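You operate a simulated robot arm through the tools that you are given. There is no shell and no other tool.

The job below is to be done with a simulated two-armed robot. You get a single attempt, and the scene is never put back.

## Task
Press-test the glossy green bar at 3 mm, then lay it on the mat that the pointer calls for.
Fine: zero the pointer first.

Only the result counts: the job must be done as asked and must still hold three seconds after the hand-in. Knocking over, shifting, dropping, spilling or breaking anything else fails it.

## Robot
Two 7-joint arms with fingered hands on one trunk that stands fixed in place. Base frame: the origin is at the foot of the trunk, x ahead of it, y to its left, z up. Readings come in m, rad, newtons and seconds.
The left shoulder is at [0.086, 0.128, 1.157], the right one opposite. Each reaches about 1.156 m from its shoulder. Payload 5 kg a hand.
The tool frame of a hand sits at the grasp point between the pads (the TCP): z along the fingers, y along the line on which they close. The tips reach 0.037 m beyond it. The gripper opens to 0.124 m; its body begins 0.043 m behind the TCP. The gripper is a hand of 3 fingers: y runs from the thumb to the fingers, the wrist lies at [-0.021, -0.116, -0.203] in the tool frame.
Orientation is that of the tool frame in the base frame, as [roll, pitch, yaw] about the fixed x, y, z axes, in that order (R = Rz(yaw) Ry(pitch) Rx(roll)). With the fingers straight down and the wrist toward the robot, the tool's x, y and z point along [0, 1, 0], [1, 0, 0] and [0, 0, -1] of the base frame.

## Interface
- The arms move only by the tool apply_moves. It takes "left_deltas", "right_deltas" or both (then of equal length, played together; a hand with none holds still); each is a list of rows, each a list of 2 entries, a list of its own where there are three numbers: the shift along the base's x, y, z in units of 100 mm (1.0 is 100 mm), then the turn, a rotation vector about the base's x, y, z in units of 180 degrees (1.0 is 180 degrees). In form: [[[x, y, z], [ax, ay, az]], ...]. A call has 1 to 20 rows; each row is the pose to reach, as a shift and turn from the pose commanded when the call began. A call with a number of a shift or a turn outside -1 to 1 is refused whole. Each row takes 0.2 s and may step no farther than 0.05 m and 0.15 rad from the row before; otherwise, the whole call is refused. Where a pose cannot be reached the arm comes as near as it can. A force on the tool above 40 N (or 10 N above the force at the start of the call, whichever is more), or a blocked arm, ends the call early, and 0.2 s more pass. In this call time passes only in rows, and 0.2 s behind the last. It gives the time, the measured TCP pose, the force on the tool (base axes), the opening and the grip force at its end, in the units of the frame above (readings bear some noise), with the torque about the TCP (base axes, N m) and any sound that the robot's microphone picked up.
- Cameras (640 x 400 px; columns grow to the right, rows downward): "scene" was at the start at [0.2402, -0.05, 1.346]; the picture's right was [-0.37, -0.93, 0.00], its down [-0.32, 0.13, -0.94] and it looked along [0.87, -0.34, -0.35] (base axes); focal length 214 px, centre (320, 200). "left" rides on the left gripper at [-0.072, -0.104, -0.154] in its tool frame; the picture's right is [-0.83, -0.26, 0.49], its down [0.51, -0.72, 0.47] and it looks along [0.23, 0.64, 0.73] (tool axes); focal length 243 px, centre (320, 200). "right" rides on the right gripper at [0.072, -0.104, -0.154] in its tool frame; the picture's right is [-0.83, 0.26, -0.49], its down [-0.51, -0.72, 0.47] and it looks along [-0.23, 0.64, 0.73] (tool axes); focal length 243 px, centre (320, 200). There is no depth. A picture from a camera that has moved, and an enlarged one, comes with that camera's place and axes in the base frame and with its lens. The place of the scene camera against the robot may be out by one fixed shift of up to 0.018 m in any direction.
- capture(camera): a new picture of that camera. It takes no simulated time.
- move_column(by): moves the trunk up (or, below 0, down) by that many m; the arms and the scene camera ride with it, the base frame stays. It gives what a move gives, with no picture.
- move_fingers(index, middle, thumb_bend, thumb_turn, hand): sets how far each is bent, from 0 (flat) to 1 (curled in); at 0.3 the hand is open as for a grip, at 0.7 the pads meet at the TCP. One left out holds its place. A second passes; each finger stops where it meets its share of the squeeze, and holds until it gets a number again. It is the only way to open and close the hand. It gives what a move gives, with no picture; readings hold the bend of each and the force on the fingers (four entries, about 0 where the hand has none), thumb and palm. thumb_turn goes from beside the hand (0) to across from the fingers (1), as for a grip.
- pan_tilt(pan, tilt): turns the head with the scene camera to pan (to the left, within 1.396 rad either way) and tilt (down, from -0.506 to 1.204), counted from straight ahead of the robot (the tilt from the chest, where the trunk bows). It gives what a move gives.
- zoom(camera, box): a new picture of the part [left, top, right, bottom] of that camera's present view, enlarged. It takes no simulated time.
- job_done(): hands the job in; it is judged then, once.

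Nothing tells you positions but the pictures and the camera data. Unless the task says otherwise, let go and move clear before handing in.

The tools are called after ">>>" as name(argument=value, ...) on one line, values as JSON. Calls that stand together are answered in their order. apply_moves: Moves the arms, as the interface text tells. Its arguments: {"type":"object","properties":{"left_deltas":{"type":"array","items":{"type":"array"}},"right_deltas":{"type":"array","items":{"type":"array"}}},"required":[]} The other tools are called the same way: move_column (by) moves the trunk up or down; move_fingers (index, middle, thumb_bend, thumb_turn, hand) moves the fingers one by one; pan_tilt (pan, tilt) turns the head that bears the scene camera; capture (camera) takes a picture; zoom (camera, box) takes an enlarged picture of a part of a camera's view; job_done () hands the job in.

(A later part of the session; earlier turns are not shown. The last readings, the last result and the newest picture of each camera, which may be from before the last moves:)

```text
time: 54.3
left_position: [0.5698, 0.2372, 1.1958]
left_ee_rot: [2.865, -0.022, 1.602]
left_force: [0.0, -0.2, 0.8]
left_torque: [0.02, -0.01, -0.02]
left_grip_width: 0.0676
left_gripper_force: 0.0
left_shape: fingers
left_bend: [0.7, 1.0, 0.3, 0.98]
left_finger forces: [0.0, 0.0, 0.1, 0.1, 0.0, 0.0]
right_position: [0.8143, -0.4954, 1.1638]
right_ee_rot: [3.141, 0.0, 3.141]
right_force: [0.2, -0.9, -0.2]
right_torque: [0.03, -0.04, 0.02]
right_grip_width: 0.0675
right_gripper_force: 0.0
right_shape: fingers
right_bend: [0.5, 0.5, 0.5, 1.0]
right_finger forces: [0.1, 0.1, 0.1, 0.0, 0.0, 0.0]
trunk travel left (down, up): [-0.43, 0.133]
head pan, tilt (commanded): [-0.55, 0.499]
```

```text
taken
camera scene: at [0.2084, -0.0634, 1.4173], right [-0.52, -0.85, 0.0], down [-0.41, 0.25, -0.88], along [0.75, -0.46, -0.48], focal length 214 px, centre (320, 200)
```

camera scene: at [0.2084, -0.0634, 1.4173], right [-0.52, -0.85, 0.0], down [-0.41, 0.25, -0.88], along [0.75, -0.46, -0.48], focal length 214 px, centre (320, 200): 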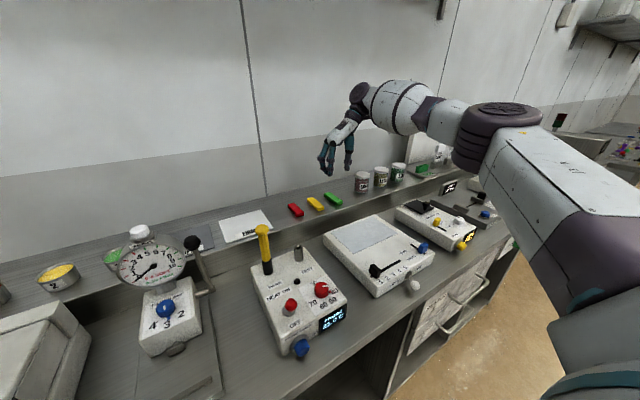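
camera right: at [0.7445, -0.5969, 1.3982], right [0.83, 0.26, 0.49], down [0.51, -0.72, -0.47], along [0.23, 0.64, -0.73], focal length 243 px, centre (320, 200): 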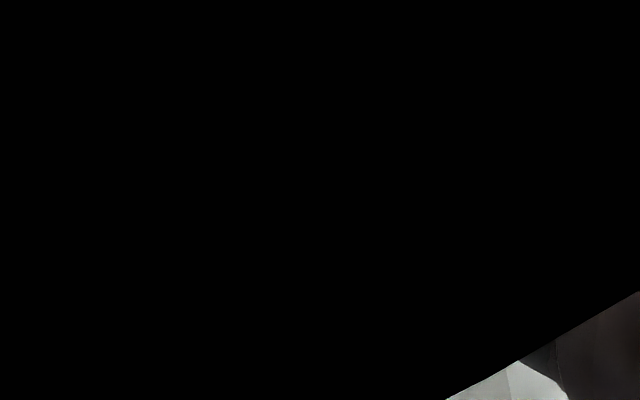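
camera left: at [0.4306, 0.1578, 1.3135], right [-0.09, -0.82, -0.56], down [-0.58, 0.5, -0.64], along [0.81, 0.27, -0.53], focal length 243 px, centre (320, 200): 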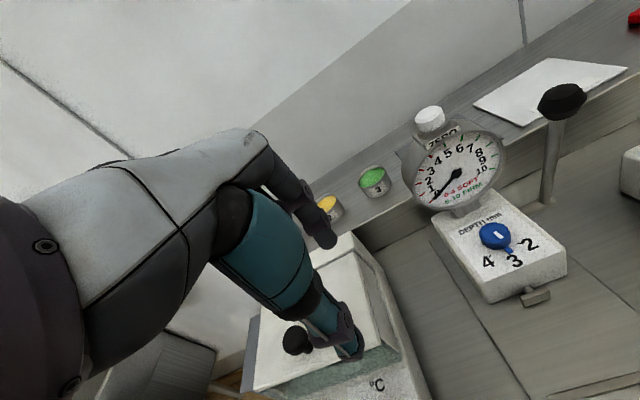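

>>> apply_moves(right_deltas=[[[0.13, -0.02, 0], [0, 0, 0]], [[0.26, -0.03, 0], [0, 0, 0]], [[0.26, -0.03, -0.2], [0, 0, 0]]])

>>> zoom(camera="scene", box=[270, 120, 390, 220])

>>> capture(camera="right")

```text
time: 55.1
left_position: [0.572, 0.2365, 1.1957]
left_ee_rot: [2.868, -0.023, 1.6]
left_force: [0.2, 0.4, 1.0]
left_torque: [0.01, 0.0, 0.0]
left_grip_width: 0.0674
left_gripper_force: 0.0
left_shape: fingers
left_bend: [0.7, 1.0, 0.3, 0.98]
left_finger forces: [0.1, 0.0, 0.1, 0.1, 0.1, 0.0]
right_position: [0.842, -0.4983, 1.1417]
right_ee_rot: [3.139, 0.001, -3.14]
right_force: [0.0, 0.1, 0.3]
right_torque: [0.04, -0.01, 0.01]
right_grip_width: 0.0676
right_gripper_force: 0.0
right_shape: fingers
right_bend: [0.5, 0.5, 0.5, 1.0]
right_finger forces: [0.0, 0.1, 0.1, 0.0, 0.0, 0.0]
trunk travel left (down, up): [-0.43, 0.133]
head pan, tilt (commanded): [-0.55, 0.499]
```

```text
4.00 times, centred on (330, 170) of scene
camera zoom: at [0.2087, -0.0647, 1.4171], right [-0.52, -0.85, 0.0], down [-0.41, 0.25, -0.88], along [0.75, -0.46, -0.48], focal length 858 px, centre (280, 320)
```

zoom: 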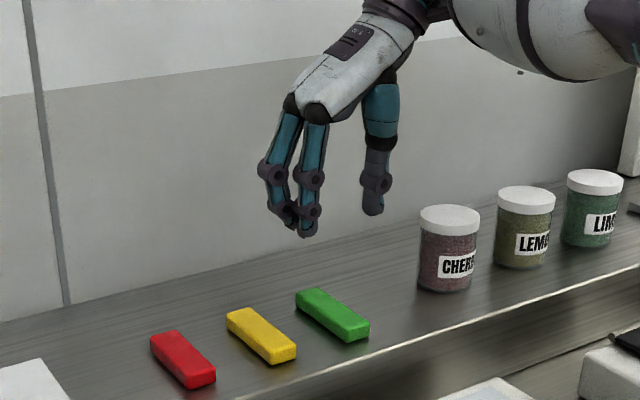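

```text
taken
camera right: at [0.7712, -0.6039, 1.2948], right [0.83, 0.26, 0.49], down [0.51, -0.72, -0.47], along [0.23, 0.64, -0.73], focal length 243 px, centre (320, 200)
```

right: 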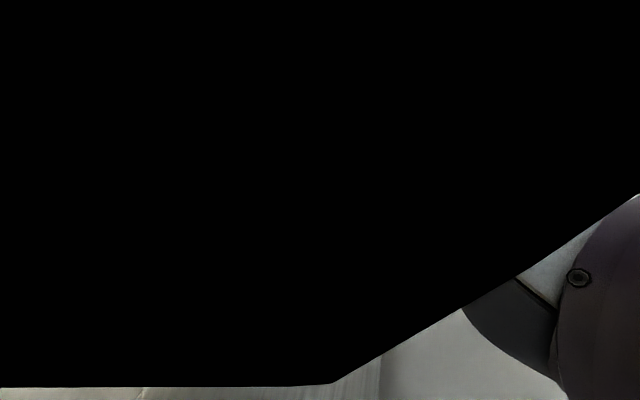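

The hand is centred over the green bar within a few millimetres. I lower it toward the bar and check the finger clearance to the yellow bar.

>>> apply_moves(right_deltas=[[[-0.02, 0, -0.4], [0, 0, 0]], [[-0.02, 0, -0.8], [0, 0, 0]]])

>>> zoom(camera="scene", box=[280, 140, 380, 220])

```text
time: 55.7
left_position: [0.5709, 0.2349, 1.1956]
left_ee_rot: [2.868, -0.023, 1.602]
left_force: [1.0, -0.2, 0.8]
left_torque: [0.03, 0.01, -0.02]
left_grip_width: 0.0676
left_gripper_force: 0.0
left_shape: fingers
left_bend: [0.7, 1.0, 0.3, 0.98]
left_finger forces: [0.1, 0.0, 0.0, 0.0, 0.0, 0.0]
right_position: [0.8444, -0.4987, 1.0602]
right_ee_rot: [3.139, -0.002, -3.14]
right_force: [0.6, -0.6, 0.4]
right_torque: [0.0, 0.04, -0.01]
right_grip_width: 0.0676
right_gripper_force: 0.0
right_shape: fingers
right_bend: [0.5, 0.5, 0.5, 1.0]
right_finger forces: [0.1, 0.0, 0.0, 0.0, 0.0, 0.0]
trunk travel left (down, up): [-0.43, 0.133]
head pan, tilt (commanded): [-0.55, 0.499]
```

```text
5.00 times, centred on (330, 180) of scene
camera zoom: at [0.2101, -0.0647, 1.4169], right [-0.52, -0.85, 0.0], down [-0.41, 0.25, -0.88], along [0.75, -0.46, -0.48], focal length 1072 px, centre (270, 300)
```

zoom: 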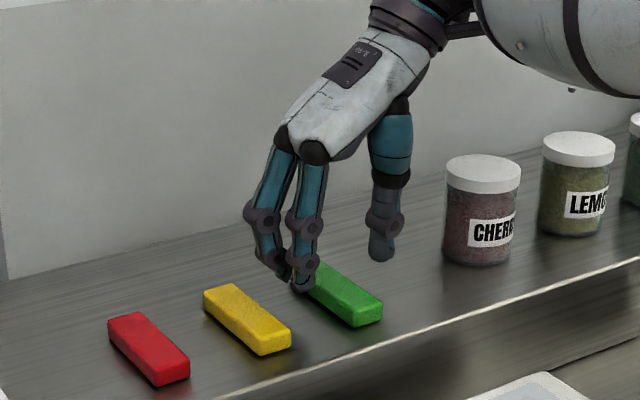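

>>> apply_moves(right_deltas=[[[-0.03, 0, -0.1], [0, 0, 0]], [[-0.03, 0, -0.17], [0, 0, 0]]])

>>> zoom(camera="scene", box=[290, 160, 370, 220])

```text
time: 56.3
left_position: [0.5716, 0.2372, 1.1956]
left_ee_rot: [2.867, -0.021, 1.6]
left_force: [-0.7, -0.5, -0.8]
left_torque: [0.01, 0.0, 0.01]
left_grip_width: 0.0675
left_gripper_force: 0.1
left_shape: fingers
left_bend: [0.7, 1.0, 0.3, 0.98]
left_finger forces: [0.0, 0.0, 0.0, 0.0, 0.0, 0.0]
right_position: [0.8392, -0.4976, 1.0448]
right_ee_rot: [-3.14, -0.001, -3.141]
right_force: [1.0, -0.6, -0.6]
right_torque: [-0.02, 0.02, 0.01]
right_grip_width: 0.0673
right_gripper_force: 0.0
right_shape: fingers
right_bend: [0.5, 0.5, 0.5, 1.0]
right_finger forces: [0.0, 0.0, 0.1, 0.0, 0.0, 0.1]
trunk travel left (down, up): [-0.43, 0.133]
head pan, tilt (commanded): [-0.55, 0.499]
```

```text
6.67 times, centred on (330, 190) of scene
camera zoom: at [0.2095, -0.0635, 1.417], right [-0.52, -0.85, 0.0], down [-0.41, 0.25, -0.88], along [0.75, -0.46, -0.48], focal length 1430 px, centre (253, 267)
```

zoom: 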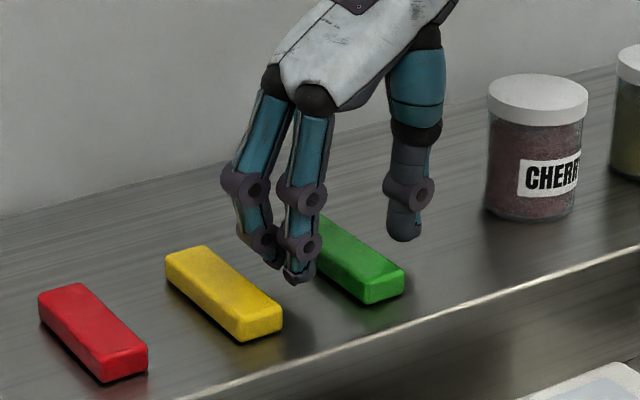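

>>> apply_moves(right_deltas=[[[0, 0, -0.04], [0, 0, 0]], [[0, 0, -0.07], [0, 0, 0]]])

>>> zoom(camera="scene", box=[300, 170, 360, 215])

```text
time: 56.9
left_position: [0.5709, 0.238, 1.1953]
left_ee_rot: [2.868, -0.021, 1.602]
left_force: [0.1, 0.0, -0.7]
left_torque: [-0.03, -0.01, -0.01]
left_grip_width: 0.0677
left_gripper_force: 0.1
left_shape: fingers
left_bend: [0.7, 1.0, 0.3, 0.98]
left_finger forces: [0.0, 0.0, 0.1, 0.0, 0.0, 0.0]
right_position: [0.8388, -0.4971, 1.0391]
right_ee_rot: [3.141, 0.001, -3.142]
right_force: [-0.6, -0.8, 1.3]
right_torque: [-0.02, 0.0, -0.02]
right_grip_width: 0.0676
right_gripper_force: 0.1
right_shape: fingers
right_bend: [0.5, 0.5, 0.5, 1.0]
right_finger forces: [0.1, 0.0, 0.0, 0.0, 0.1, 0.0]
trunk travel left (down, up): [-0.43, 0.133]
head pan, tilt (commanded): [-0.55, 0.499]
```

```text
8.89 times, centred on (330, 192) of scene
camera zoom: at [0.209, -0.0632, 1.4171], right [-0.52, -0.85, 0.0], down [-0.41, 0.25, -0.88], along [0.75, -0.46, -0.48], focal length 1906 px, centre (231, 267)
```

zoom: 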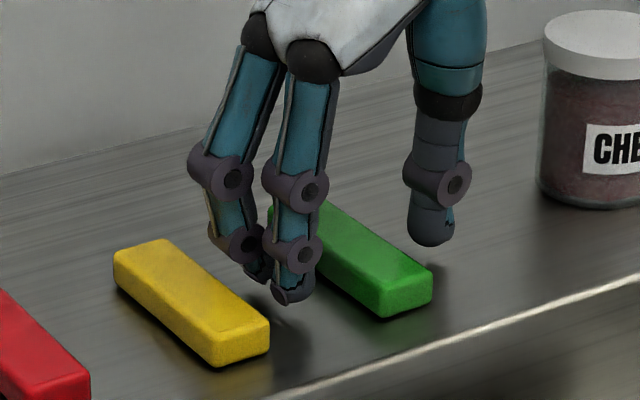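

The fingertips are just above the ledge on both sides of the bar. I close the hand on it.

>>> move_fingers(hand="right", index=0.7, middle=0.7, thumb_bend=0.7)

>>> zoom(camera="scene", box=[300, 170, 360, 215])

```text
time: 57.9
left_position: [0.5709, 0.2377, 1.1955]
left_ee_rot: [2.867, -0.021, 1.6]
left_force: [-0.5, 0.0, -0.6]
left_torque: [0.06, 0.03, 0.02]
left_grip_width: 0.0674
left_gripper_force: 0.0
left_shape: fingers
left_bend: [0.7, 1.0, 0.3, 0.98]
left_finger forces: [0.0, 0.0, 0.1, 0.0, 0.0, 0.0]
right_position: [0.8386, -0.4971, 1.0389]
right_ee_rot: [3.141, 0.0, -3.141]
right_force: [0.0, 0.4, 1.2]
right_torque: [-0.03, -0.01, 0.0]
right_grip_width: 0.0315
right_gripper_force: 12.7
right_shape: fingers
right_bend: [0.64, 0.65, 0.62, 1.0]
right_finger forces: [6.3, 6.8, 0.0, 0.0, 12.6, 0.0]
trunk travel left (down, up): [-0.43, 0.133]
head pan, tilt (commanded): [-0.55, 0.499]
```

```text
8.89 times, centred on (330, 192) of scene
camera zoom: at [0.2086, -0.0631, 1.4172], right [-0.52, -0.85, 0.0], down [-0.41, 0.25, -0.88], along [0.75, -0.46, -0.48], focal length 1906 px, centre (231, 267)
```

zoom: 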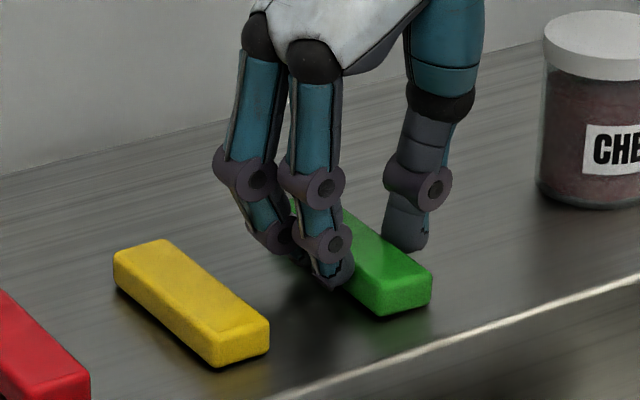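

The grip is balanced (6.3 + 6.8 N against 12.6 N). I lift the bar and check that it holds.

>>> apply_moves(right_deltas=[[[0, 0, 0.1], [0, 0, 0]], [[0, 0, 0.3], [0, 0, 0]], [[0, 0, 0.6], [0, 0, 0]], [[0, 0, 1.0], [0, 0, 0]]])

>>> zoom(camera="scene", box=[280, 120, 380, 220])

```text
time: 58.9
left_position: [0.5702, 0.2372, 1.196]
left_ee_rot: [2.867, -0.02, 1.601]
left_force: [0.5, 1.1, 0.0]
left_torque: [-0.02, -0.03, -0.03]
left_grip_width: 0.0676
left_gripper_force: 0.0
left_shape: fingers
left_bend: [0.7, 1.0, 0.3, 0.98]
left_finger forces: [0.0, 0.0, 0.0, 0.0, 0.1, 0.1]
right_position: [0.8358, -0.4965, 1.14]
right_ee_rot: [3.14, 0.0, -3.141]
right_force: [-0.3, 0.3, -0.8]
right_torque: [-0.03, 0.0, -0.02]
right_grip_width: 0.0313
right_gripper_force: 12.1
right_shape: fingers
right_bend: [0.64, 0.66, 0.62, 1.0]
right_finger forces: [6.1, 6.1, 0.1, 0.0, 12.1, 0.0]
trunk travel left (down, up): [-0.43, 0.133]
head pan, tilt (commanded): [-0.55, 0.499]
```

```text
4.00 times, centred on (330, 170) of scene
camera zoom: at [0.2077, -0.0622, 1.4174], right [-0.52, -0.85, 0.0], down [-0.41, 0.25, -0.88], along [0.75, -0.46, -0.48], focal length 858 px, centre (280, 320)
```

zoom: 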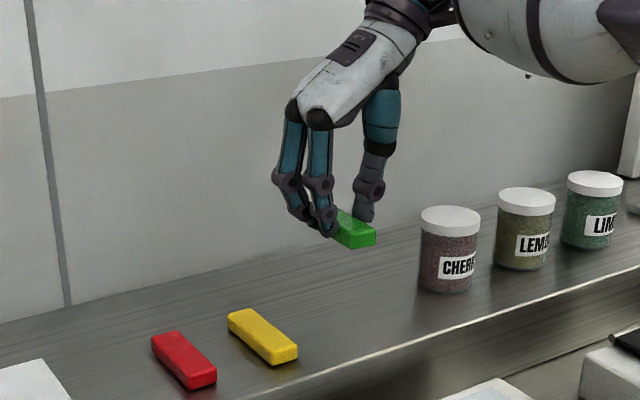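

The bar is held flat and steady. Before carrying it to the tester I move the left hand well out of the way and raise the trunk again for elbow clearance.

>>> apply_moves(left_deltas=[[[0, 0.3, 0.2], [0, 0, 0]], [[0, 0.6, 0.5], [0, 0, 0]], [[0, 0.9, 0.8], [0, 0, 0]]])

>>> move_column(by=0.12)

>>> apply_moves(left_deltas=[[[0.1, 0.3, 0.0], [0, 0, 0]], [[0.2, 0.6, 0.0], [0, 0, 0]], [[0.3, 0.9, 0.0], [0, 0, 0]]])

>>> capture(camera="scene")

```text
time: 59.7
left_position: [0.5713, 0.3267, 1.2754]
left_ee_rot: [2.868, -0.02, 1.601]
left_force: [-0.4, -0.4, 0.6]
left_torque: [-0.01, -0.03, -0.01]
left_grip_width: 0.0675
left_gripper_force: 0.0
left_shape: fingers
left_bend: [0.7, 1.0, 0.3, 0.98]
left_finger forces: [0.0, 0.0, 0.0, 0.0, 0.0, 0.0]
right_position: [0.8373, -0.4976, 1.1382]
right_ee_rot: [3.141, 0.0, 3.141]
right_force: [-0.1, 0.0, 0.0]
right_torque: [-0.01, 0.04, -0.01]
right_grip_width: 0.0315
right_gripper_force: 12.2
right_shape: fingers
right_bend: [0.64, 0.66, 0.62, 1.0]
right_finger forces: [6.2, 6.2, 0.1, 0.0, 12.0, 0.1]
trunk travel left (down, up): [-0.43, 0.133]
head pan, tilt (commanded): [-0.55, 0.499]
```

```text
time: 61.2
left_position: [0.5699, 0.3269, 1.3946]
left_ee_rot: [2.868, -0.021, 1.6]
left_force: [0.0, -0.2, 0.2]
left_torque: [-0.01, -0.05, 0.01]
left_grip_width: 0.0673
left_gripper_force: 0.1
left_shape: fingers
left_bend: [0.7, 1.0, 0.3, 0.98]
left_finger forces: [0.0, 0.0, 0.1, 0.0, 0.0, 0.0]
right_position: [0.823, -0.4984, 1.3314]
right_ee_rot: [-3.142, 0.089, 3.141]
right_force: [0.4, -0.2, -1.7]
right_torque: [0.02, 0.0, -0.01]
right_grip_width: 0.0313
right_gripper_force: 12.1
right_shape: fingers
right_bend: [0.64, 0.66, 0.62, 1.0]
right_finger forces: [6.2, 6.1, 0.1, 0.0, 12.0, 0.1]
trunk travel left (down, up): [-0.55, 0.013]
head pan, tilt (commanded): [-0.55, 0.499]
```

```text
time: 62.0
left_position: [0.6034, 0.4184, 1.3939]
left_ee_rot: [2.868, -0.022, 1.601]
left_force: [-0.1, 0.5, -0.6]
left_torque: [0.0, 0.01, 0.01]
left_grip_width: 0.0674
left_gripper_force: 0.1
left_shape: fingers
left_bend: [0.7, 1.0, 0.3, 0.98]
left_finger forces: [0.0, 0.0, 0.0, 0.1, 0.1, 0.0]
right_position: [0.8266, -0.4975, 1.3306]
right_ee_rot: [-3.142, 0.09, 3.14]
right_force: [0.3, 0.7, -0.8]
right_torque: [0.0, 0.02, 0.01]
right_grip_width: 0.031
right_gripper_force: 12.0
right_shape: fingers
right_bend: [0.64, 0.66, 0.62, 1.0]
right_finger forces: [6.2, 6.2, 0.1, 0.1, 11.9, 0.0]
trunk travel left (down, up): [-0.55, 0.013]
head pan, tilt (commanded): [-0.55, 0.499]
```

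```text
taken
camera scene: at [0.1212, -0.063, 1.5629], right [-0.52, -0.85, 0.0], down [-0.41, 0.25, -0.88], along [0.75, -0.46, -0.48], focal length 214 px, centre (320, 200)
```

scene: 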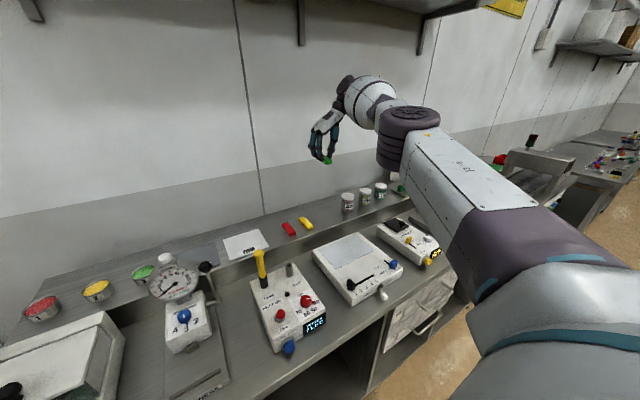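

>>> apply_moves(right_deltas=[[[-0.3, 0.1, 0], [0, 0, 0]], [[-0.6, 0.3, 0], [0, 0, 0]], [[-0.9, 0.6, 0], [0, 0, 0]]])

>>> zoom(camera="scene", box=[220, 80, 420, 220])

```text
time: 62.8
left_position: [0.6002, 0.4191, 1.3957]
left_ee_rot: [2.868, -0.023, 1.6]
left_force: [-0.3, 0.5, 0.8]
left_torque: [-0.02, 0.01, -0.02]
left_grip_width: 0.0678
left_gripper_force: 0.1
left_shape: fingers
left_bend: [0.7, 1.0, 0.3, 0.98]
left_finger forces: [0.0, 0.0, 0.1, 0.0, 0.0, 0.1]
right_position: [0.7344, -0.4355, 1.333]
right_ee_rot: [-3.141, 0.093, 3.14]
right_force: [-0.6, -0.2, -1.8]
right_torque: [0.0, 0.0, 0.01]
right_grip_width: 0.0311
right_gripper_force: 12.5
right_shape: fingers
right_bend: [0.64, 0.66, 0.62, 1.0]
right_finger forces: [6.1, 6.0, 0.0, 0.0, 11.8, 0.0]
trunk travel left (down, up): [-0.55, 0.013]
head pan, tilt (commanded): [-0.55, 0.499]
```

```text
2.86 times, centred on (320, 150) of scene
camera zoom: at [0.1178, -0.0615, 1.5635], right [-0.52, -0.85, 0.0], down [-0.41, 0.25, -0.88], along [0.75, -0.46, -0.48], focal length 613 px, centre (320, 343)
```

zoom: 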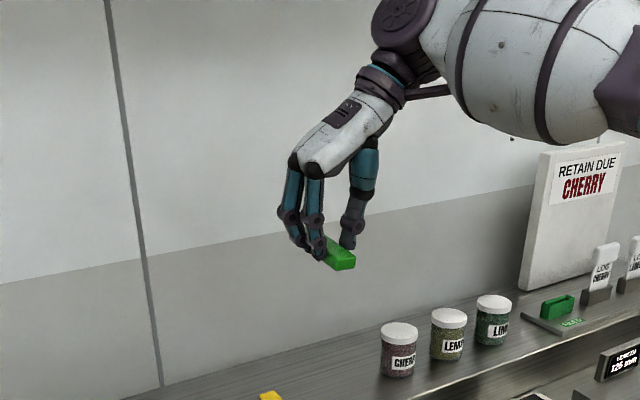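

>>> apply_moves(right_deltas=[[[-0.2, 0.3, 0], [0, 0.015, 0]], [[-0.4, 0.65, 0], [0, 0.0296, 0]], [[-0.5, 1.0, 0], [0, 0.0296, 0]]])

>>> apply_moves(right_deltas=[[[0, 0.09, 0], [0, 0, -0.0455]], [[0, 0.18, 0], [0, 0, -0.091]], [[0, 0.27, 0], [0, 0, -0.1365]], [[0, 0.36, 0], [0, 0, -0.182]], [[0, 0.45, 0], [0, 0, -0.2275]], [[0, 0.54, 0], [0, 0, -0.273]], [[0, 0.63, 0], [0, 0, -0.3185]], [[0, 0.72, 0], [0, 0, -0.364]], [[0, 0.81, 0], [0, 0, -0.4095]], [[0, 0.9, 0], [0, 0, -0.455]], [[0, 1.0, 0], [0, 0, -0.5]]])

>>> pan_tilt(pan=-0.2, tilt=0.6)

>>> capture(camera="scene")

>>> capture(camera="right")

```text
time: 63.6
left_position: [0.6011, 0.4171, 1.3957]
left_ee_rot: [2.868, -0.022, 1.601]
left_force: [-0.7, -0.9, -0.5]
left_torque: [0.0, 0.02, -0.04]
left_grip_width: 0.0677
left_gripper_force: 0.1
left_shape: fingers
left_bend: [0.7, 1.0, 0.3, 0.98]
left_finger forces: [0.0, 0.1, 0.0, 0.1, 0.0, 0.0]
right_position: [0.6829, -0.3364, 1.333]
right_ee_rot: [-3.141, 0.001, 3.141]
right_force: [-0.4, -0.2, -1.4]
right_torque: [0.0, 0.01, -0.01]
right_grip_width: 0.0312
right_gripper_force: 12.4
right_shape: fingers
right_bend: [0.64, 0.66, 0.62, 1.0]
right_finger forces: [6.0, 5.9, 0.0, 0.0, 11.7, 0.1]
trunk travel left (down, up): [-0.55, 0.013]
head pan, tilt (commanded): [-0.55, 0.499]
```

```text
time: 66.0
left_position: [0.6015, 0.4189, 1.3964]
left_ee_rot: [2.868, -0.018, 1.599]
left_force: [-0.2, 0.3, -0.1]
left_torque: [-0.02, -0.01, -0.01]
left_grip_width: 0.0672
left_gripper_force: 0.2
left_shape: fingers
left_bend: [0.7, 1.0, 0.3, 0.98]
left_finger forces: [0.0, 0.0, 0.0, 0.0, 0.0, 0.0]
right_position: [0.685, -0.236, 1.3338]
right_ee_rot: [3.141, 0.001, 1.569]
right_force: [-0.3, 0.1, -1.0]
right_torque: [-0.05, -0.01, 0.0]
right_grip_width: 0.0309
right_gripper_force: 11.4
right_shape: fingers
right_bend: [0.64, 0.66, 0.62, 1.0]
right_finger forces: [6.0, 5.9, 0.0, 0.0, 11.6, 0.1]
trunk travel left (down, up): [-0.55, 0.013]
head pan, tilt (commanded): [-0.55, 0.499]
```

```text
time: 66.8
left_position: [0.6015, 0.4165, 1.3955]
left_ee_rot: [2.867, -0.021, 1.601]
left_force: [-0.2, 0.6, -0.6]
left_torque: [0.01, -0.01, 0.02]
left_grip_width: 0.0676
left_gripper_force: 0.2
left_shape: fingers
left_bend: [0.7, 1.0, 0.3, 0.98]
left_finger forces: [0.0, 0.0, 0.0, 0.0, 0.0, 0.1]
right_position: [0.684, -0.2383, 1.3328]
right_ee_rot: [3.14, -0.002, 1.571]
right_force: [-0.5, 0.6, -0.8]
right_torque: [0.01, -0.01, 0.0]
right_grip_width: 0.0312
right_gripper_force: 11.2
right_shape: fingers
right_bend: [0.64, 0.66, 0.62, 1.0]
right_finger forces: [6.1, 5.8, 0.1, 0.0, 11.6, 0.0]
trunk travel left (down, up): [-0.55, 0.013]
head pan, tilt (commanded): [-0.201, 0.6]
```

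```text
taken
camera scene: at [0.1275, -0.034, 1.5543], right [-0.2, -0.98, 0.0], down [-0.55, 0.11, -0.83], along [0.81, -0.16, -0.56], focal length 214 px, centre (320, 200)
```

scene: 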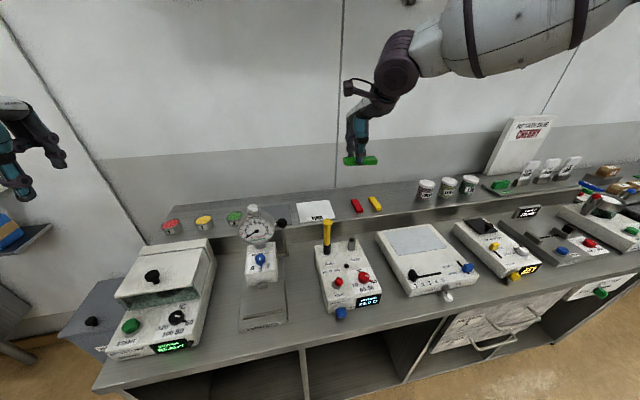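

```text
taken
camera right: at [0.5815, -0.1663, 1.4861], right [0.26, -0.83, 0.49], down [-0.72, -0.51, -0.47], along [0.64, -0.23, -0.73], focal length 243 px, centre (320, 200)
```

right: 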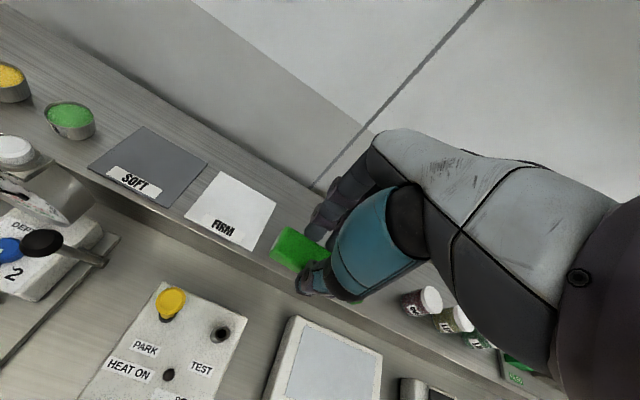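

The bar is now crosswise (along y). I carry it high over to the tester.

>>> apply_moves(right_deltas=[[[-0.3, 0.3, 0], [0, 0, 0]], [[-0.6, 0.6, 0], [0, 0, 0]], [[-0.85, 0.9, 0], [0, 0, 0]], [[-0.95, 1.0, 0], [0, 0, 0]]])

>>> apply_moves(right_deltas=[[[-0.2, 0.4, 0], [0, 0, 0]], [[-0.4, 0.8, 0], [0, 0, 0]], [[-0.58, 1.0, -0.2], [0, 0, 0]]])

>>> apply_moves(right_deltas=[[[0, 0.4, 0], [0, 0, 0]], [[0, 0.8, -0.1], [0, 0, 0]], [[0, 1.0, -0.3], [0, 0, 0]]])

>>> capture(camera="right")

>>> capture(camera="scene")

>>> capture(camera="left")

```text
time: 67.8
left_position: [0.6014, 0.4181, 1.3962]
left_ee_rot: [2.867, -0.023, 1.603]
left_force: [0.1, 0.4, -1.3]
left_torque: [0.02, -0.01, 0.0]
left_grip_width: 0.0675
left_gripper_force: 0.0
left_shape: fingers
left_bend: [0.7, 1.0, 0.3, 0.98]
left_finger forces: [0.0, 0.1, 0.1, 0.0, 0.1, 0.1]
right_position: [0.5901, -0.1358, 1.3337]
right_ee_rot: [-3.141, 0.0, 1.569]
right_force: [0.1, -0.1, -1.5]
right_torque: [-0.01, 0.0, 0.02]
right_grip_width: 0.0311
right_gripper_force: 11.8
right_shape: fingers
right_bend: [0.64, 0.66, 0.62, 1.0]
right_finger forces: [6.1, 5.9, 0.1, 0.0, 11.7, 0.0]
trunk travel left (down, up): [-0.55, 0.013]
head pan, tilt (commanded): [-0.201, 0.6]
```

```text
time: 68.6
left_position: [0.6038, 0.4154, 1.3952]
left_ee_rot: [2.869, -0.02, 1.6]
left_force: [0.4, -0.4, -0.4]
left_torque: [0.02, 0.01, 0.0]
left_grip_width: 0.0678
left_gripper_force: 0.0
left_shape: fingers
left_bend: [0.7, 1.0, 0.3, 0.98]
left_finger forces: [0.1, 0.0, 0.1, 0.0, 0.0, 0.1]
right_position: [0.5321, -0.0385, 1.3138]
right_ee_rot: [-3.141, 0.0, 1.568]
right_force: [1.3, -0.4, -0.7]
right_torque: [0.01, 0.01, -0.01]
right_grip_width: 0.031
right_gripper_force: 11.9
right_shape: fingers
right_bend: [0.64, 0.66, 0.62, 1.0]
right_finger forces: [6.1, 5.8, 0.0, 0.1, 11.5, 0.1]
trunk travel left (down, up): [-0.55, 0.013]
head pan, tilt (commanded): [-0.201, 0.6]
```

```text
time: 69.4
left_position: [0.6047, 0.4145, 1.3943]
left_ee_rot: [2.872, -0.024, 1.602]
left_force: [-0.3, -0.9, 0.1]
left_torque: [-0.01, 0.02, 0.0]
left_grip_width: 0.0677
left_gripper_force: 0.0
left_shape: fingers
left_bend: [0.7, 1.0, 0.3, 0.98]
left_finger forces: [0.1, 0.0, 0.0, 0.0, 0.0, 0.0]
right_position: [0.5356, 0.0179, 1.3062]
right_ee_rot: [-3.138, -0.005, 1.571]
right_force: [0.6, -0.9, 0.1]
right_torque: [0.04, 0.05, 0.02]
right_grip_width: 0.0311
right_gripper_force: 12.1
right_shape: fingers
right_bend: [0.64, 0.66, 0.62, 1.0]
right_finger forces: [6.1, 5.9, 0.1, 0.0, 11.6, 0.0]
right hand out of reach, approached as far as the arm can: row 2, 3
trunk travel left (down, up): [-0.55, 0.013]
head pan, tilt (commanded): [-0.201, 0.6]
```

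```text
taken
camera right: at [0.4324, 0.0892, 1.4604], right [0.26, -0.83, 0.49], down [-0.72, -0.5, -0.47], along [0.64, -0.23, -0.73], focal length 243 px, centre (320, 200)
```

right: 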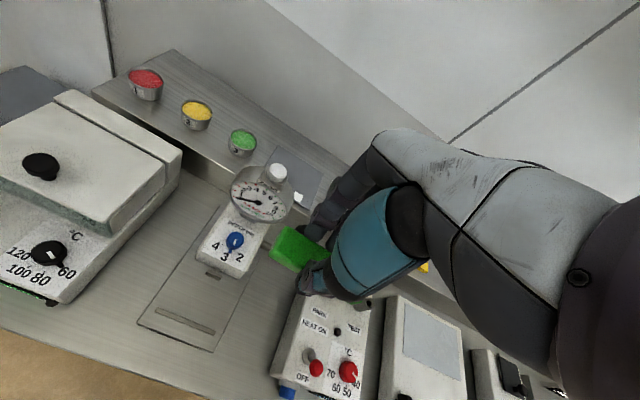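

```text
taken
camera scene: at [0.1311, -0.0359, 1.5537], right [-0.2, -0.98, 0.0], down [-0.56, 0.11, -0.82], along [0.81, -0.16, -0.57], focal length 214 px, centre (320, 200)
```

scene: 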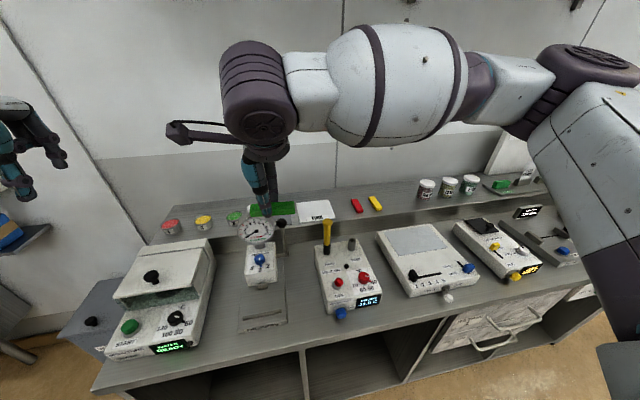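

```text
taken
camera left: at [0.4657, 0.3361, 1.5128], right [-0.1, -0.82, -0.56], down [-0.58, 0.5, -0.64], along [0.81, 0.27, -0.53], focal length 243 px, centre (320, 200)
```

left: 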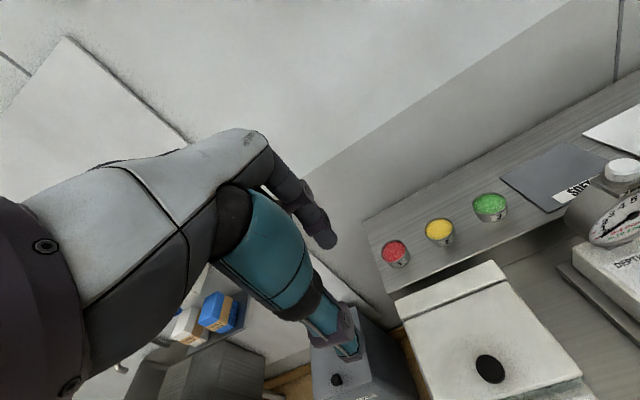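

The right arm reaches its limit near y≈0.02 in this pose. I try lower down, where the wrist angle is easier, keeping clear of the lever knob.

>>> apply_moves(right_deltas=[[[-0.1, 0, -0.4], [0, 0, 0]], [[-0.15, 0, -0.8], [0, 0, 0]], [[-0.15, 0, -1.0], [0, 0, 0]]])

>>> apply_moves(right_deltas=[[[0, 0.0, -0.4], [0, 0, 0]], [[0, 0.2, -0.6], [0, 0, 0]], [[0, 0.6, -0.6], [0, 0, 0]]])

>>> capture(camera="scene")

```text
time: 70.2
left_position: [0.5995, 0.418, 1.3955]
left_ee_rot: [2.868, -0.018, 1.601]
left_force: [-0.1, 0.7, -0.6]
left_torque: [-0.02, -0.03, 0.0]
left_grip_width: 0.0677
left_gripper_force: 0.1
left_shape: fingers
left_bend: [0.7, 1.0, 0.3, 0.98]
left_finger forces: [0.0, 0.0, 0.0, 0.0, 0.0, 0.1]
right_position: [0.513, 0.018, 1.2097]
right_ee_rot: [3.14, -0.004, 1.57]
right_force: [-0.1, 0.3, 0.0]
right_torque: [-0.01, 0.0, -0.02]
right_grip_width: 0.0311
right_gripper_force: 11.8
right_shape: fingers
right_bend: [0.64, 0.66, 0.62, 1.0]
right_finger forces: [6.0, 6.0, 0.1, 0.0, 11.4, 0.1]
right hand out of reach, approached as far as the arm can: row 2, 3
trunk travel left (down, up): [-0.55, 0.013]
head pan, tilt (commanded): [-0.201, 0.6]
```

```text
time: 71.0
left_position: [0.6015, 0.4171, 1.3967]
left_ee_rot: [2.865, -0.022, 1.601]
left_force: [0.4, 0.1, 0.2]
left_torque: [-0.02, -0.02, 0.0]
left_grip_width: 0.0674
left_gripper_force: 0.1
left_shape: fingers
left_bend: [0.7, 1.0, 0.3, 0.98]
left_finger forces: [0.0, 0.0, 0.0, 0.1, 0.0, 0.1]
right_position: [0.5055, 0.0094, 1.1699]
right_ee_rot: [-3.14, -0.004, 1.571]
right_force: [0.8, -0.5, -1.2]
right_torque: [-0.01, -0.01, 0.0]
right_grip_width: 0.0311
right_gripper_force: 11.9
right_shape: fingers
right_bend: [0.64, 0.66, 0.62, 1.0]
right_finger forces: [6.1, 6.0, 0.0, 0.0, 11.4, 0.0]
right hand out of reach, approached as far as the arm can: row 1, 2, 3
trunk travel left (down, up): [-0.55, 0.013]
head pan, tilt (commanded): [-0.201, 0.6]
```

```text
taken
camera scene: at [0.1266, -0.0333, 1.5544], right [-0.2, -0.98, 0.0], down [-0.55, 0.11, -0.83], along [0.81, -0.16, -0.56], focal length 214 px, centre (320, 200)
```

scene: 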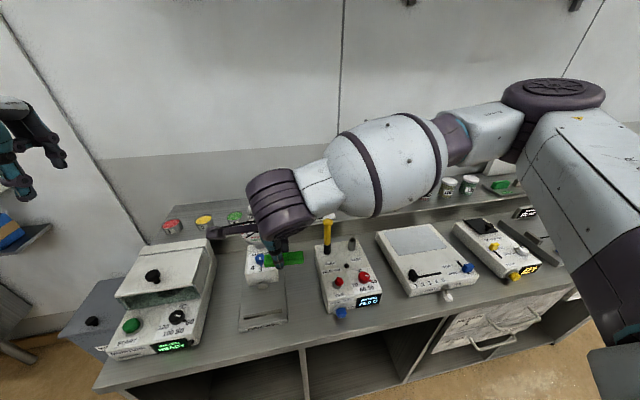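

The arm can't get lower here with the wrist toward the robot. Better plan: set the bar back at its old spot, re-grip it by its ends, and then turn the hand so the bar lies crosswise while the wrist points right, which suits this arm. I retreat up and right first.

>>> apply_moves(right_deltas=[[[0.1, -0.1, 0.4], [0, 0, 0]], [[0.2, -0.2, 0.8], [0, 0, 0]], [[0.3, -0.5, 1.0], [0, 0, 0]], [[0.5, -0.9, 1.0], [0, 0, 0]]])

>>> apply_moves(right_deltas=[[[0.2, -0.3, 0.2], [0, 0, 0]], [[0.4, -0.6, 0.4], [0, 0, 0]], [[0.6, -0.9, 0.5], [0, 0, 0]], [[0.8, -1.0, 0.5], [0, 0, 0]]])

>>> capture(camera="scene")

```text
time: 72.0
left_position: [0.5993, 0.4147, 1.3964]
left_ee_rot: [2.866, -0.024, 1.602]
left_force: [0.2, -0.4, -0.1]
left_torque: [0.02, 0.01, 0.05]
left_grip_width: 0.0675
left_gripper_force: 0.1
left_shape: fingers
left_bend: [0.7, 1.0, 0.3, 0.98]
left_finger forces: [0.0, 0.1, 0.0, 0.0, 0.1, 0.0]
right_position: [0.5567, -0.0839, 1.2677]
right_ee_rot: [-3.141, -0.004, 1.57]
right_force: [0.6, -0.6, -0.7]
right_torque: [0.02, -0.03, 0.02]
right_grip_width: 0.0308
right_gripper_force: 11.8
right_shape: fingers
right_bend: [0.64, 0.66, 0.62, 1.0]
right_finger forces: [6.1, 5.9, 0.0, 0.0, 11.3, 0.0]
trunk travel left (down, up): [-0.55, 0.013]
head pan, tilt (commanded): [-0.201, 0.6]
```

```text
time: 73.0
left_position: [0.6029, 0.417, 1.3939]
left_ee_rot: [2.869, -0.021, 1.601]
left_force: [0.8, 0.4, -0.4]
left_torque: [-0.03, 0.01, 0.01]
left_grip_width: 0.0678
left_gripper_force: 0.0
left_shape: fingers
left_bend: [0.7, 1.0, 0.3, 0.98]
left_finger forces: [0.1, 0.0, 0.1, 0.0, 0.0, 0.0]
right_position: [0.6401, -0.1816, 1.3159]
right_ee_rot: [-3.14, 0.001, 1.571]
right_force: [-0.6, 0.3, -1.6]
right_torque: [0.02, 0.02, 0.0]
right_grip_width: 0.031
right_gripper_force: 11.4
right_shape: fingers
right_bend: [0.64, 0.66, 0.62, 1.0]
right_finger forces: [6.1, 5.9, 0.1, 0.0, 11.1, 0.0]
trunk travel left (down, up): [-0.55, 0.013]
head pan, tilt (commanded): [-0.201, 0.6]
```

```text
taken
camera scene: at [0.1294, -0.0331, 1.554], right [-0.2, -0.98, 0.0], down [-0.55, 0.11, -0.82], along [0.81, -0.16, -0.57], focal length 214 px, centre (320, 200)
```

scene: 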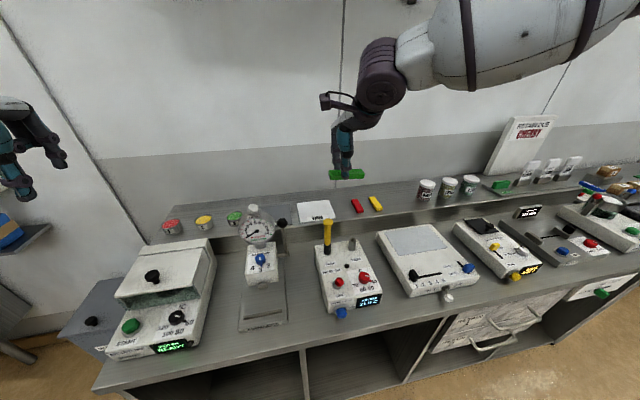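

>>> apply_moves(right_deltas=[[[0.2, -0.3, 0], [0, 0, 0]], [[0.4, -0.6, 0], [0, 0, 0]], [[0.6, -0.9, 0], [0, 0, 0]], [[0.6, -1.0, 0], [0, 0, 0]]])

>>> apply_moves(right_deltas=[[[0, -0.09, 0], [0, 0, 0.0455]], [[0, -0.18, 0], [0, 0, 0.091]], [[0, -0.27, 0], [0, 0, 0.1365]], [[0, -0.36, 0], [0, 0, 0.182]], [[0, -0.45, 0], [0, 0, 0.2275]], [[0, -0.54, 0], [0, 0, 0.273]], [[0, -0.63, 0], [0, 0, 0.3185]], [[0, -0.72, 0], [0, 0, 0.364]], [[0, -0.81, 0], [0, 0, 0.4095]], [[0, -0.9, 0], [0, 0, 0.455]], [[0, -1.0, 0], [0, 0, 0.5]]])

>>> move_column(by=-0.13)

>>> pan_tilt(pan=-0.55, tilt=0.5)

>>> capture(camera="scene")

```text
time: 74.0
left_position: [0.6005, 0.4166, 1.3974]
left_ee_rot: [2.867, -0.023, 1.602]
left_force: [-0.7, 0.1, 0.4]
left_torque: [0.01, 0.02, -0.02]
left_grip_width: 0.0677
left_gripper_force: 0.0
left_shape: fingers
left_bend: [0.7, 1.0, 0.3, 0.98]
left_finger forces: [0.0, 0.0, 0.0, 0.1, 0.0, 0.0]
right_position: [0.6987, -0.2828, 1.3183]
right_ee_rot: [3.14, 0.0, 1.57]
right_force: [0.9, 0.3, -0.8]
right_torque: [0.03, -0.03, -0.03]
right_grip_width: 0.0312
right_gripper_force: 11.7
right_shape: fingers
right_bend: [0.64, 0.66, 0.62, 1.0]
right_finger forces: [6.0, 5.8, 0.0, 0.0, 11.2, 0.1]
trunk travel left (down, up): [-0.55, 0.013]
head pan, tilt (commanded): [-0.201, 0.6]
```

```text
time: 76.4
left_position: [0.6027, 0.4162, 1.3954]
left_ee_rot: [2.869, -0.022, 1.6]
left_force: [0.1, 0.0, -0.2]
left_torque: [0.02, 0.0, 0.02]
left_grip_width: 0.0676
left_gripper_force: 0.1
left_shape: fingers
left_bend: [0.7, 1.0, 0.3, 0.98]
left_finger forces: [0.0, 0.0, 0.1, 0.0, 0.0, 0.1]
right_position: [0.6983, -0.3821, 1.3174]
right_ee_rot: [3.141, -0.002, -3.14]
right_force: [0.1, 0.6, -0.9]
right_torque: [-0.01, 0.02, 0.0]
right_grip_width: 0.0311
right_gripper_force: 11.4
right_shape: fingers
right_bend: [0.64, 0.66, 0.62, 1.0]
right_finger forces: [6.1, 5.8, 0.1, 0.0, 10.9, 0.1]
trunk travel left (down, up): [-0.55, 0.013]
head pan, tilt (commanded): [-0.201, 0.6]
```

```text
time: 78.0
left_position: [0.6012, 0.4163, 1.2662]
left_ee_rot: [2.867, -0.022, 1.602]
left_force: [0.5, -0.5, -0.1]
left_torque: [-0.01, -0.01, 0.02]
left_grip_width: 0.0674
left_gripper_force: 0.0
left_shape: fingers
left_bend: [0.7, 1.0, 0.3, 0.98]
left_finger forces: [0.0, 0.0, 0.1, 0.0, 0.0, 0.0]
right_position: [0.6972, -0.3821, 1.1894]
right_ee_rot: [3.141, 0.0, -3.141]
right_force: [-0.9, -0.4, -0.9]
right_torque: [0.0, -0.03, -0.02]
right_grip_width: 0.031
right_gripper_force: 10.7
right_shape: fingers
right_bend: [0.64, 0.66, 0.62, 1.0]
right_finger forces: [6.1, 5.8, 0.0, 0.0, 11.1, 0.1]
trunk travel left (down, up): [-0.42, 0.143]
head pan, tilt (commanded): [-0.201, 0.6]
```

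```text
time: 78.8
left_position: [0.5998, 0.4158, 1.2655]
left_ee_rot: [2.868, -0.023, 1.602]
left_force: [-0.2, -0.5, 0.5]
left_torque: [-0.02, 0.02, -0.01]
left_grip_width: 0.0675
left_gripper_force: 0.0
left_shape: fingers
left_bend: [0.7, 1.0, 0.3, 0.98]
left_finger forces: [0.0, 0.0, 0.0, 0.1, 0.0, 0.1]
right_position: [0.6995, -0.382, 1.1871]
right_ee_rot: [3.142, -0.001, 3.141]
right_force: [0.1, 0.1, -0.5]
right_torque: [0.0, 0.03, -0.02]
right_grip_width: 0.031
right_gripper_force: 11.4
right_shape: fingers
right_bend: [0.64, 0.66, 0.62, 1.0]
right_finger forces: [6.2, 5.8, 0.0, 0.0, 10.9, 0.1]
trunk travel left (down, up): [-0.42, 0.143]
head pan, tilt (commanded): [-0.55, 0.499]
```

```text
taken
camera scene: at [0.2126, -0.0634, 1.4059], right [-0.52, -0.85, 0.0], down [-0.41, 0.25, -0.88], along [0.75, -0.46, -0.48], focal length 214 px, centre (320, 200)
```

scene: 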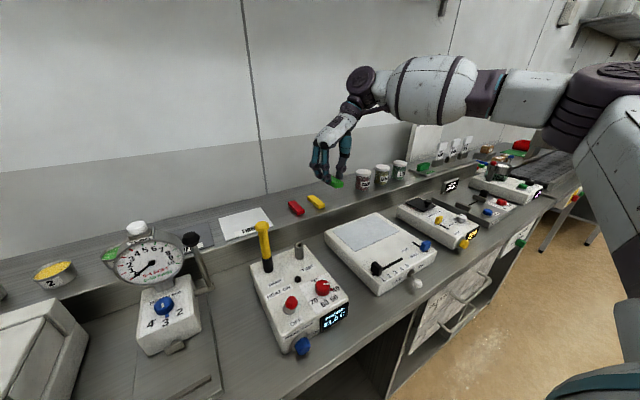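

>>> apply_moves(right_deltas=[[[0.25, -0.25, 0], [0, 0, 0]], [[0.5, -0.5, 0], [0, 0, 0]], [[0.75, -0.75, 0], [0, 0, 0]], [[0.95, -1.0, 0], [0, 0, 0]]])

>>> apply_moves(right_deltas=[[[0.25, -0.1, -0.2], [0, 0, 0]], [[0.43, -0.22, -0.5], [0, 0, 0]], [[0.43, -0.22, -0.9], [0, 0, 0]], [[0.43, -0.22, -1.0], [0, 0, 0]]])

>>> zoom(camera="scene", box=[280, 120, 400, 220])

```text
time: 79.8
left_position: [0.6026, 0.4168, 1.2653]
left_ee_rot: [2.87, -0.022, 1.6]
left_force: [0.8, -0.6, 0.1]
left_torque: [0.02, -0.01, 0.05]
left_grip_width: 0.0676
left_gripper_force: 0.1
left_shape: fingers
left_bend: [0.7, 1.0, 0.3, 0.98]
left_finger forces: [0.1, 0.1, 0.0, 0.0, 0.0, 0.1]
right_position: [0.7947, -0.4829, 1.1872]
right_ee_rot: [3.141, -0.003, 3.141]
right_force: [1.0, -0.5, -0.8]
right_torque: [0.04, 0.04, 0.01]
right_grip_width: 0.031
right_gripper_force: 11.0
right_shape: fingers
right_bend: [0.64, 0.66, 0.62, 1.0]
right_finger forces: [6.2, 5.7, 0.0, 0.1, 10.9, 0.0]
trunk travel left (down, up): [-0.42, 0.143]
head pan, tilt (commanded): [-0.55, 0.499]
```

```text
time: 80.8
left_position: [0.6019, 0.4168, 1.2645]
left_ee_rot: [2.869, -0.02, 1.6]
left_force: [-0.2, 0.4, 0.1]
left_torque: [-0.03, 0.03, 0.01]
left_grip_width: 0.0675
left_gripper_force: 0.0
left_shape: fingers
left_bend: [0.7, 1.0, 0.3, 0.98]
left_finger forces: [0.0, 0.0, 0.0, 0.0, 0.0, 0.0]
right_position: [0.836, -0.505, 1.0878]
right_ee_rot: [3.141, 0.0, 3.139]
right_force: [0.2, 0.7, -0.2]
right_torque: [-0.03, 0.04, 0.0]
right_grip_width: 0.031
right_gripper_force: 11.2
right_shape: fingers
right_bend: [0.64, 0.66, 0.62, 1.0]
right_finger forces: [6.1, 5.6, 0.1, 0.1, 10.9, 0.0]
trunk travel left (down, up): [-0.42, 0.143]
head pan, tilt (commanded): [-0.55, 0.499]
```

```text
4.00 times, centred on (340, 170) of scene
camera zoom: at [0.2133, -0.0629, 1.4058], right [-0.52, -0.85, 0.0], down [-0.41, 0.25, -0.88], along [0.75, -0.46, -0.48], focal length 858 px, centre (240, 320)
```

zoom: 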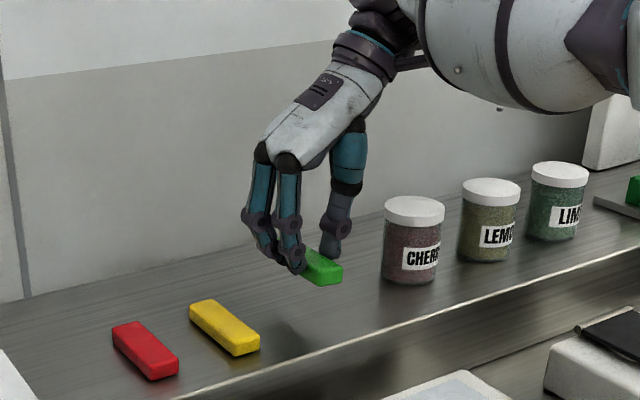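

>>> apply_moves(right_deltas=[[[0, 0, -0.2], [0, 0, 0]], [[0, 0, -0.4], [0, 0, 0]], [[0, 0, -0.48], [0, 0, 0]]])

>>> zoom(camera="scene", box=[290, 160, 370, 220])

```text
time: 81.6
left_position: [0.5998, 0.4176, 1.2649]
left_ee_rot: [2.866, -0.022, 1.601]
left_force: [-0.1, 0.4, -0.1]
left_torque: [-0.03, -0.03, 0.03]
left_grip_width: 0.0674
left_gripper_force: 0.2
left_shape: fingers
left_bend: [0.7, 1.0, 0.3, 0.98]
left_finger forces: [0.1, 0.0, 0.0, 0.1, 0.0, 0.0]
right_position: [0.8354, -0.5029, 1.0416]
right_ee_rot: [-3.142, 0.0, -3.14]
right_force: [-0.1, -0.9, -0.1]
right_torque: [0.01, -0.01, -0.02]
right_grip_width: 0.0311
right_gripper_force: 11.6
right_shape: fingers
right_bend: [0.64, 0.66, 0.62, 1.0]
right_finger forces: [6.0, 5.8, 0.0, 0.1, 11.1, 0.0]
trunk travel left (down, up): [-0.42, 0.143]
head pan, tilt (commanded): [-0.55, 0.499]
```

```text
6.67 times, centred on (330, 190) of scene
camera zoom: at [0.2119, -0.0633, 1.406], right [-0.52, -0.85, 0.0], down [-0.41, 0.25, -0.88], along [0.75, -0.46, -0.48], focal length 1430 px, centre (253, 267)
```

zoom: 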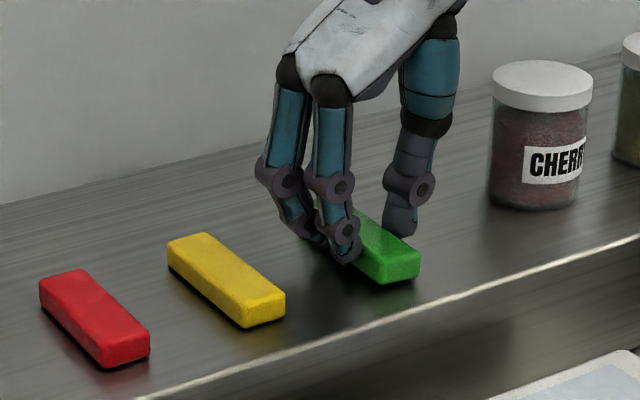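

>>> apply_moves(right_deltas=[[[0, 0, -0.015], [0, 0, 0]], [[0, 0, -0.025], [0, 0, 0]]])

>>> move_fingers(hand="right", index=0.58, middle=0.58, thumb_bend=0.56)

>>> zoom(camera="scene", box=[290, 160, 370, 220])

```text
time: 82.2
left_position: [0.5985, 0.4171, 1.2656]
left_ee_rot: [2.867, -0.022, 1.602]
left_force: [0.6, -0.6, 0.4]
left_torque: [-0.05, 0.01, -0.02]
left_grip_width: 0.0674
left_gripper_force: 0.1
left_shape: fingers
left_bend: [0.7, 1.0, 0.3, 0.98]
left_finger forces: [0.0, 0.0, 0.0, 0.1, 0.1, 0.1]
right_position: [0.8367, -0.503, 1.0393]
right_ee_rot: [3.14, -0.001, 3.141]
right_force: [0.1, 0.1, 5.6]
right_torque: [-0.08, -0.06, 0.02]
right_grip_width: 0.0311
right_gripper_force: 13.2
right_shape: fingers
right_bend: [0.64, 0.66, 0.62, 1.0]
right_finger forces: [6.4, 6.5, 0.1, 0.0, 13.7, 0.1]
trunk travel left (down, up): [-0.42, 0.143]
head pan, tilt (commanded): [-0.55, 0.499]
```

```text
time: 83.2
left_position: [0.5999, 0.4172, 1.2655]
left_ee_rot: [2.867, -0.022, 1.602]
left_force: [-0.2, -0.5, -0.2]
left_torque: [0.0, 0.01, 0.04]
left_grip_width: 0.0674
left_gripper_force: 0.1
left_shape: fingers
left_bend: [0.7, 1.0, 0.3, 0.98]
left_finger forces: [0.1, 0.1, 0.0, 0.0, 0.0, 0.1]
right_position: [0.8366, -0.5039, 1.0384]
right_ee_rot: [-3.141, 0.001, -3.141]
right_force: [0.5, -0.3, 0.6]
right_torque: [0.03, 0.0, 0.03]
right_grip_width: 0.0467
right_gripper_force: 0.0
right_shape: fingers
right_bend: [0.57, 0.57, 0.56, 1.0]
right_finger forces: [0.0, 0.1, 0.0, 0.0, 0.0, 0.0]
trunk travel left (down, up): [-0.42, 0.143]
head pan, tilt (commanded): [-0.55, 0.499]
```

```text
6.67 times, centred on (330, 190) of scene
camera zoom: at [0.2123, -0.0633, 1.4059], right [-0.52, -0.85, 0.0], down [-0.41, 0.25, -0.88], along [0.75, -0.46, -0.48], focal length 1430 px, centre (253, 267)
```

zoom: 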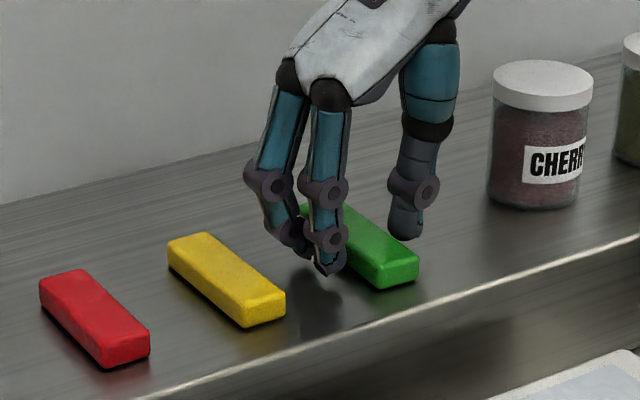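

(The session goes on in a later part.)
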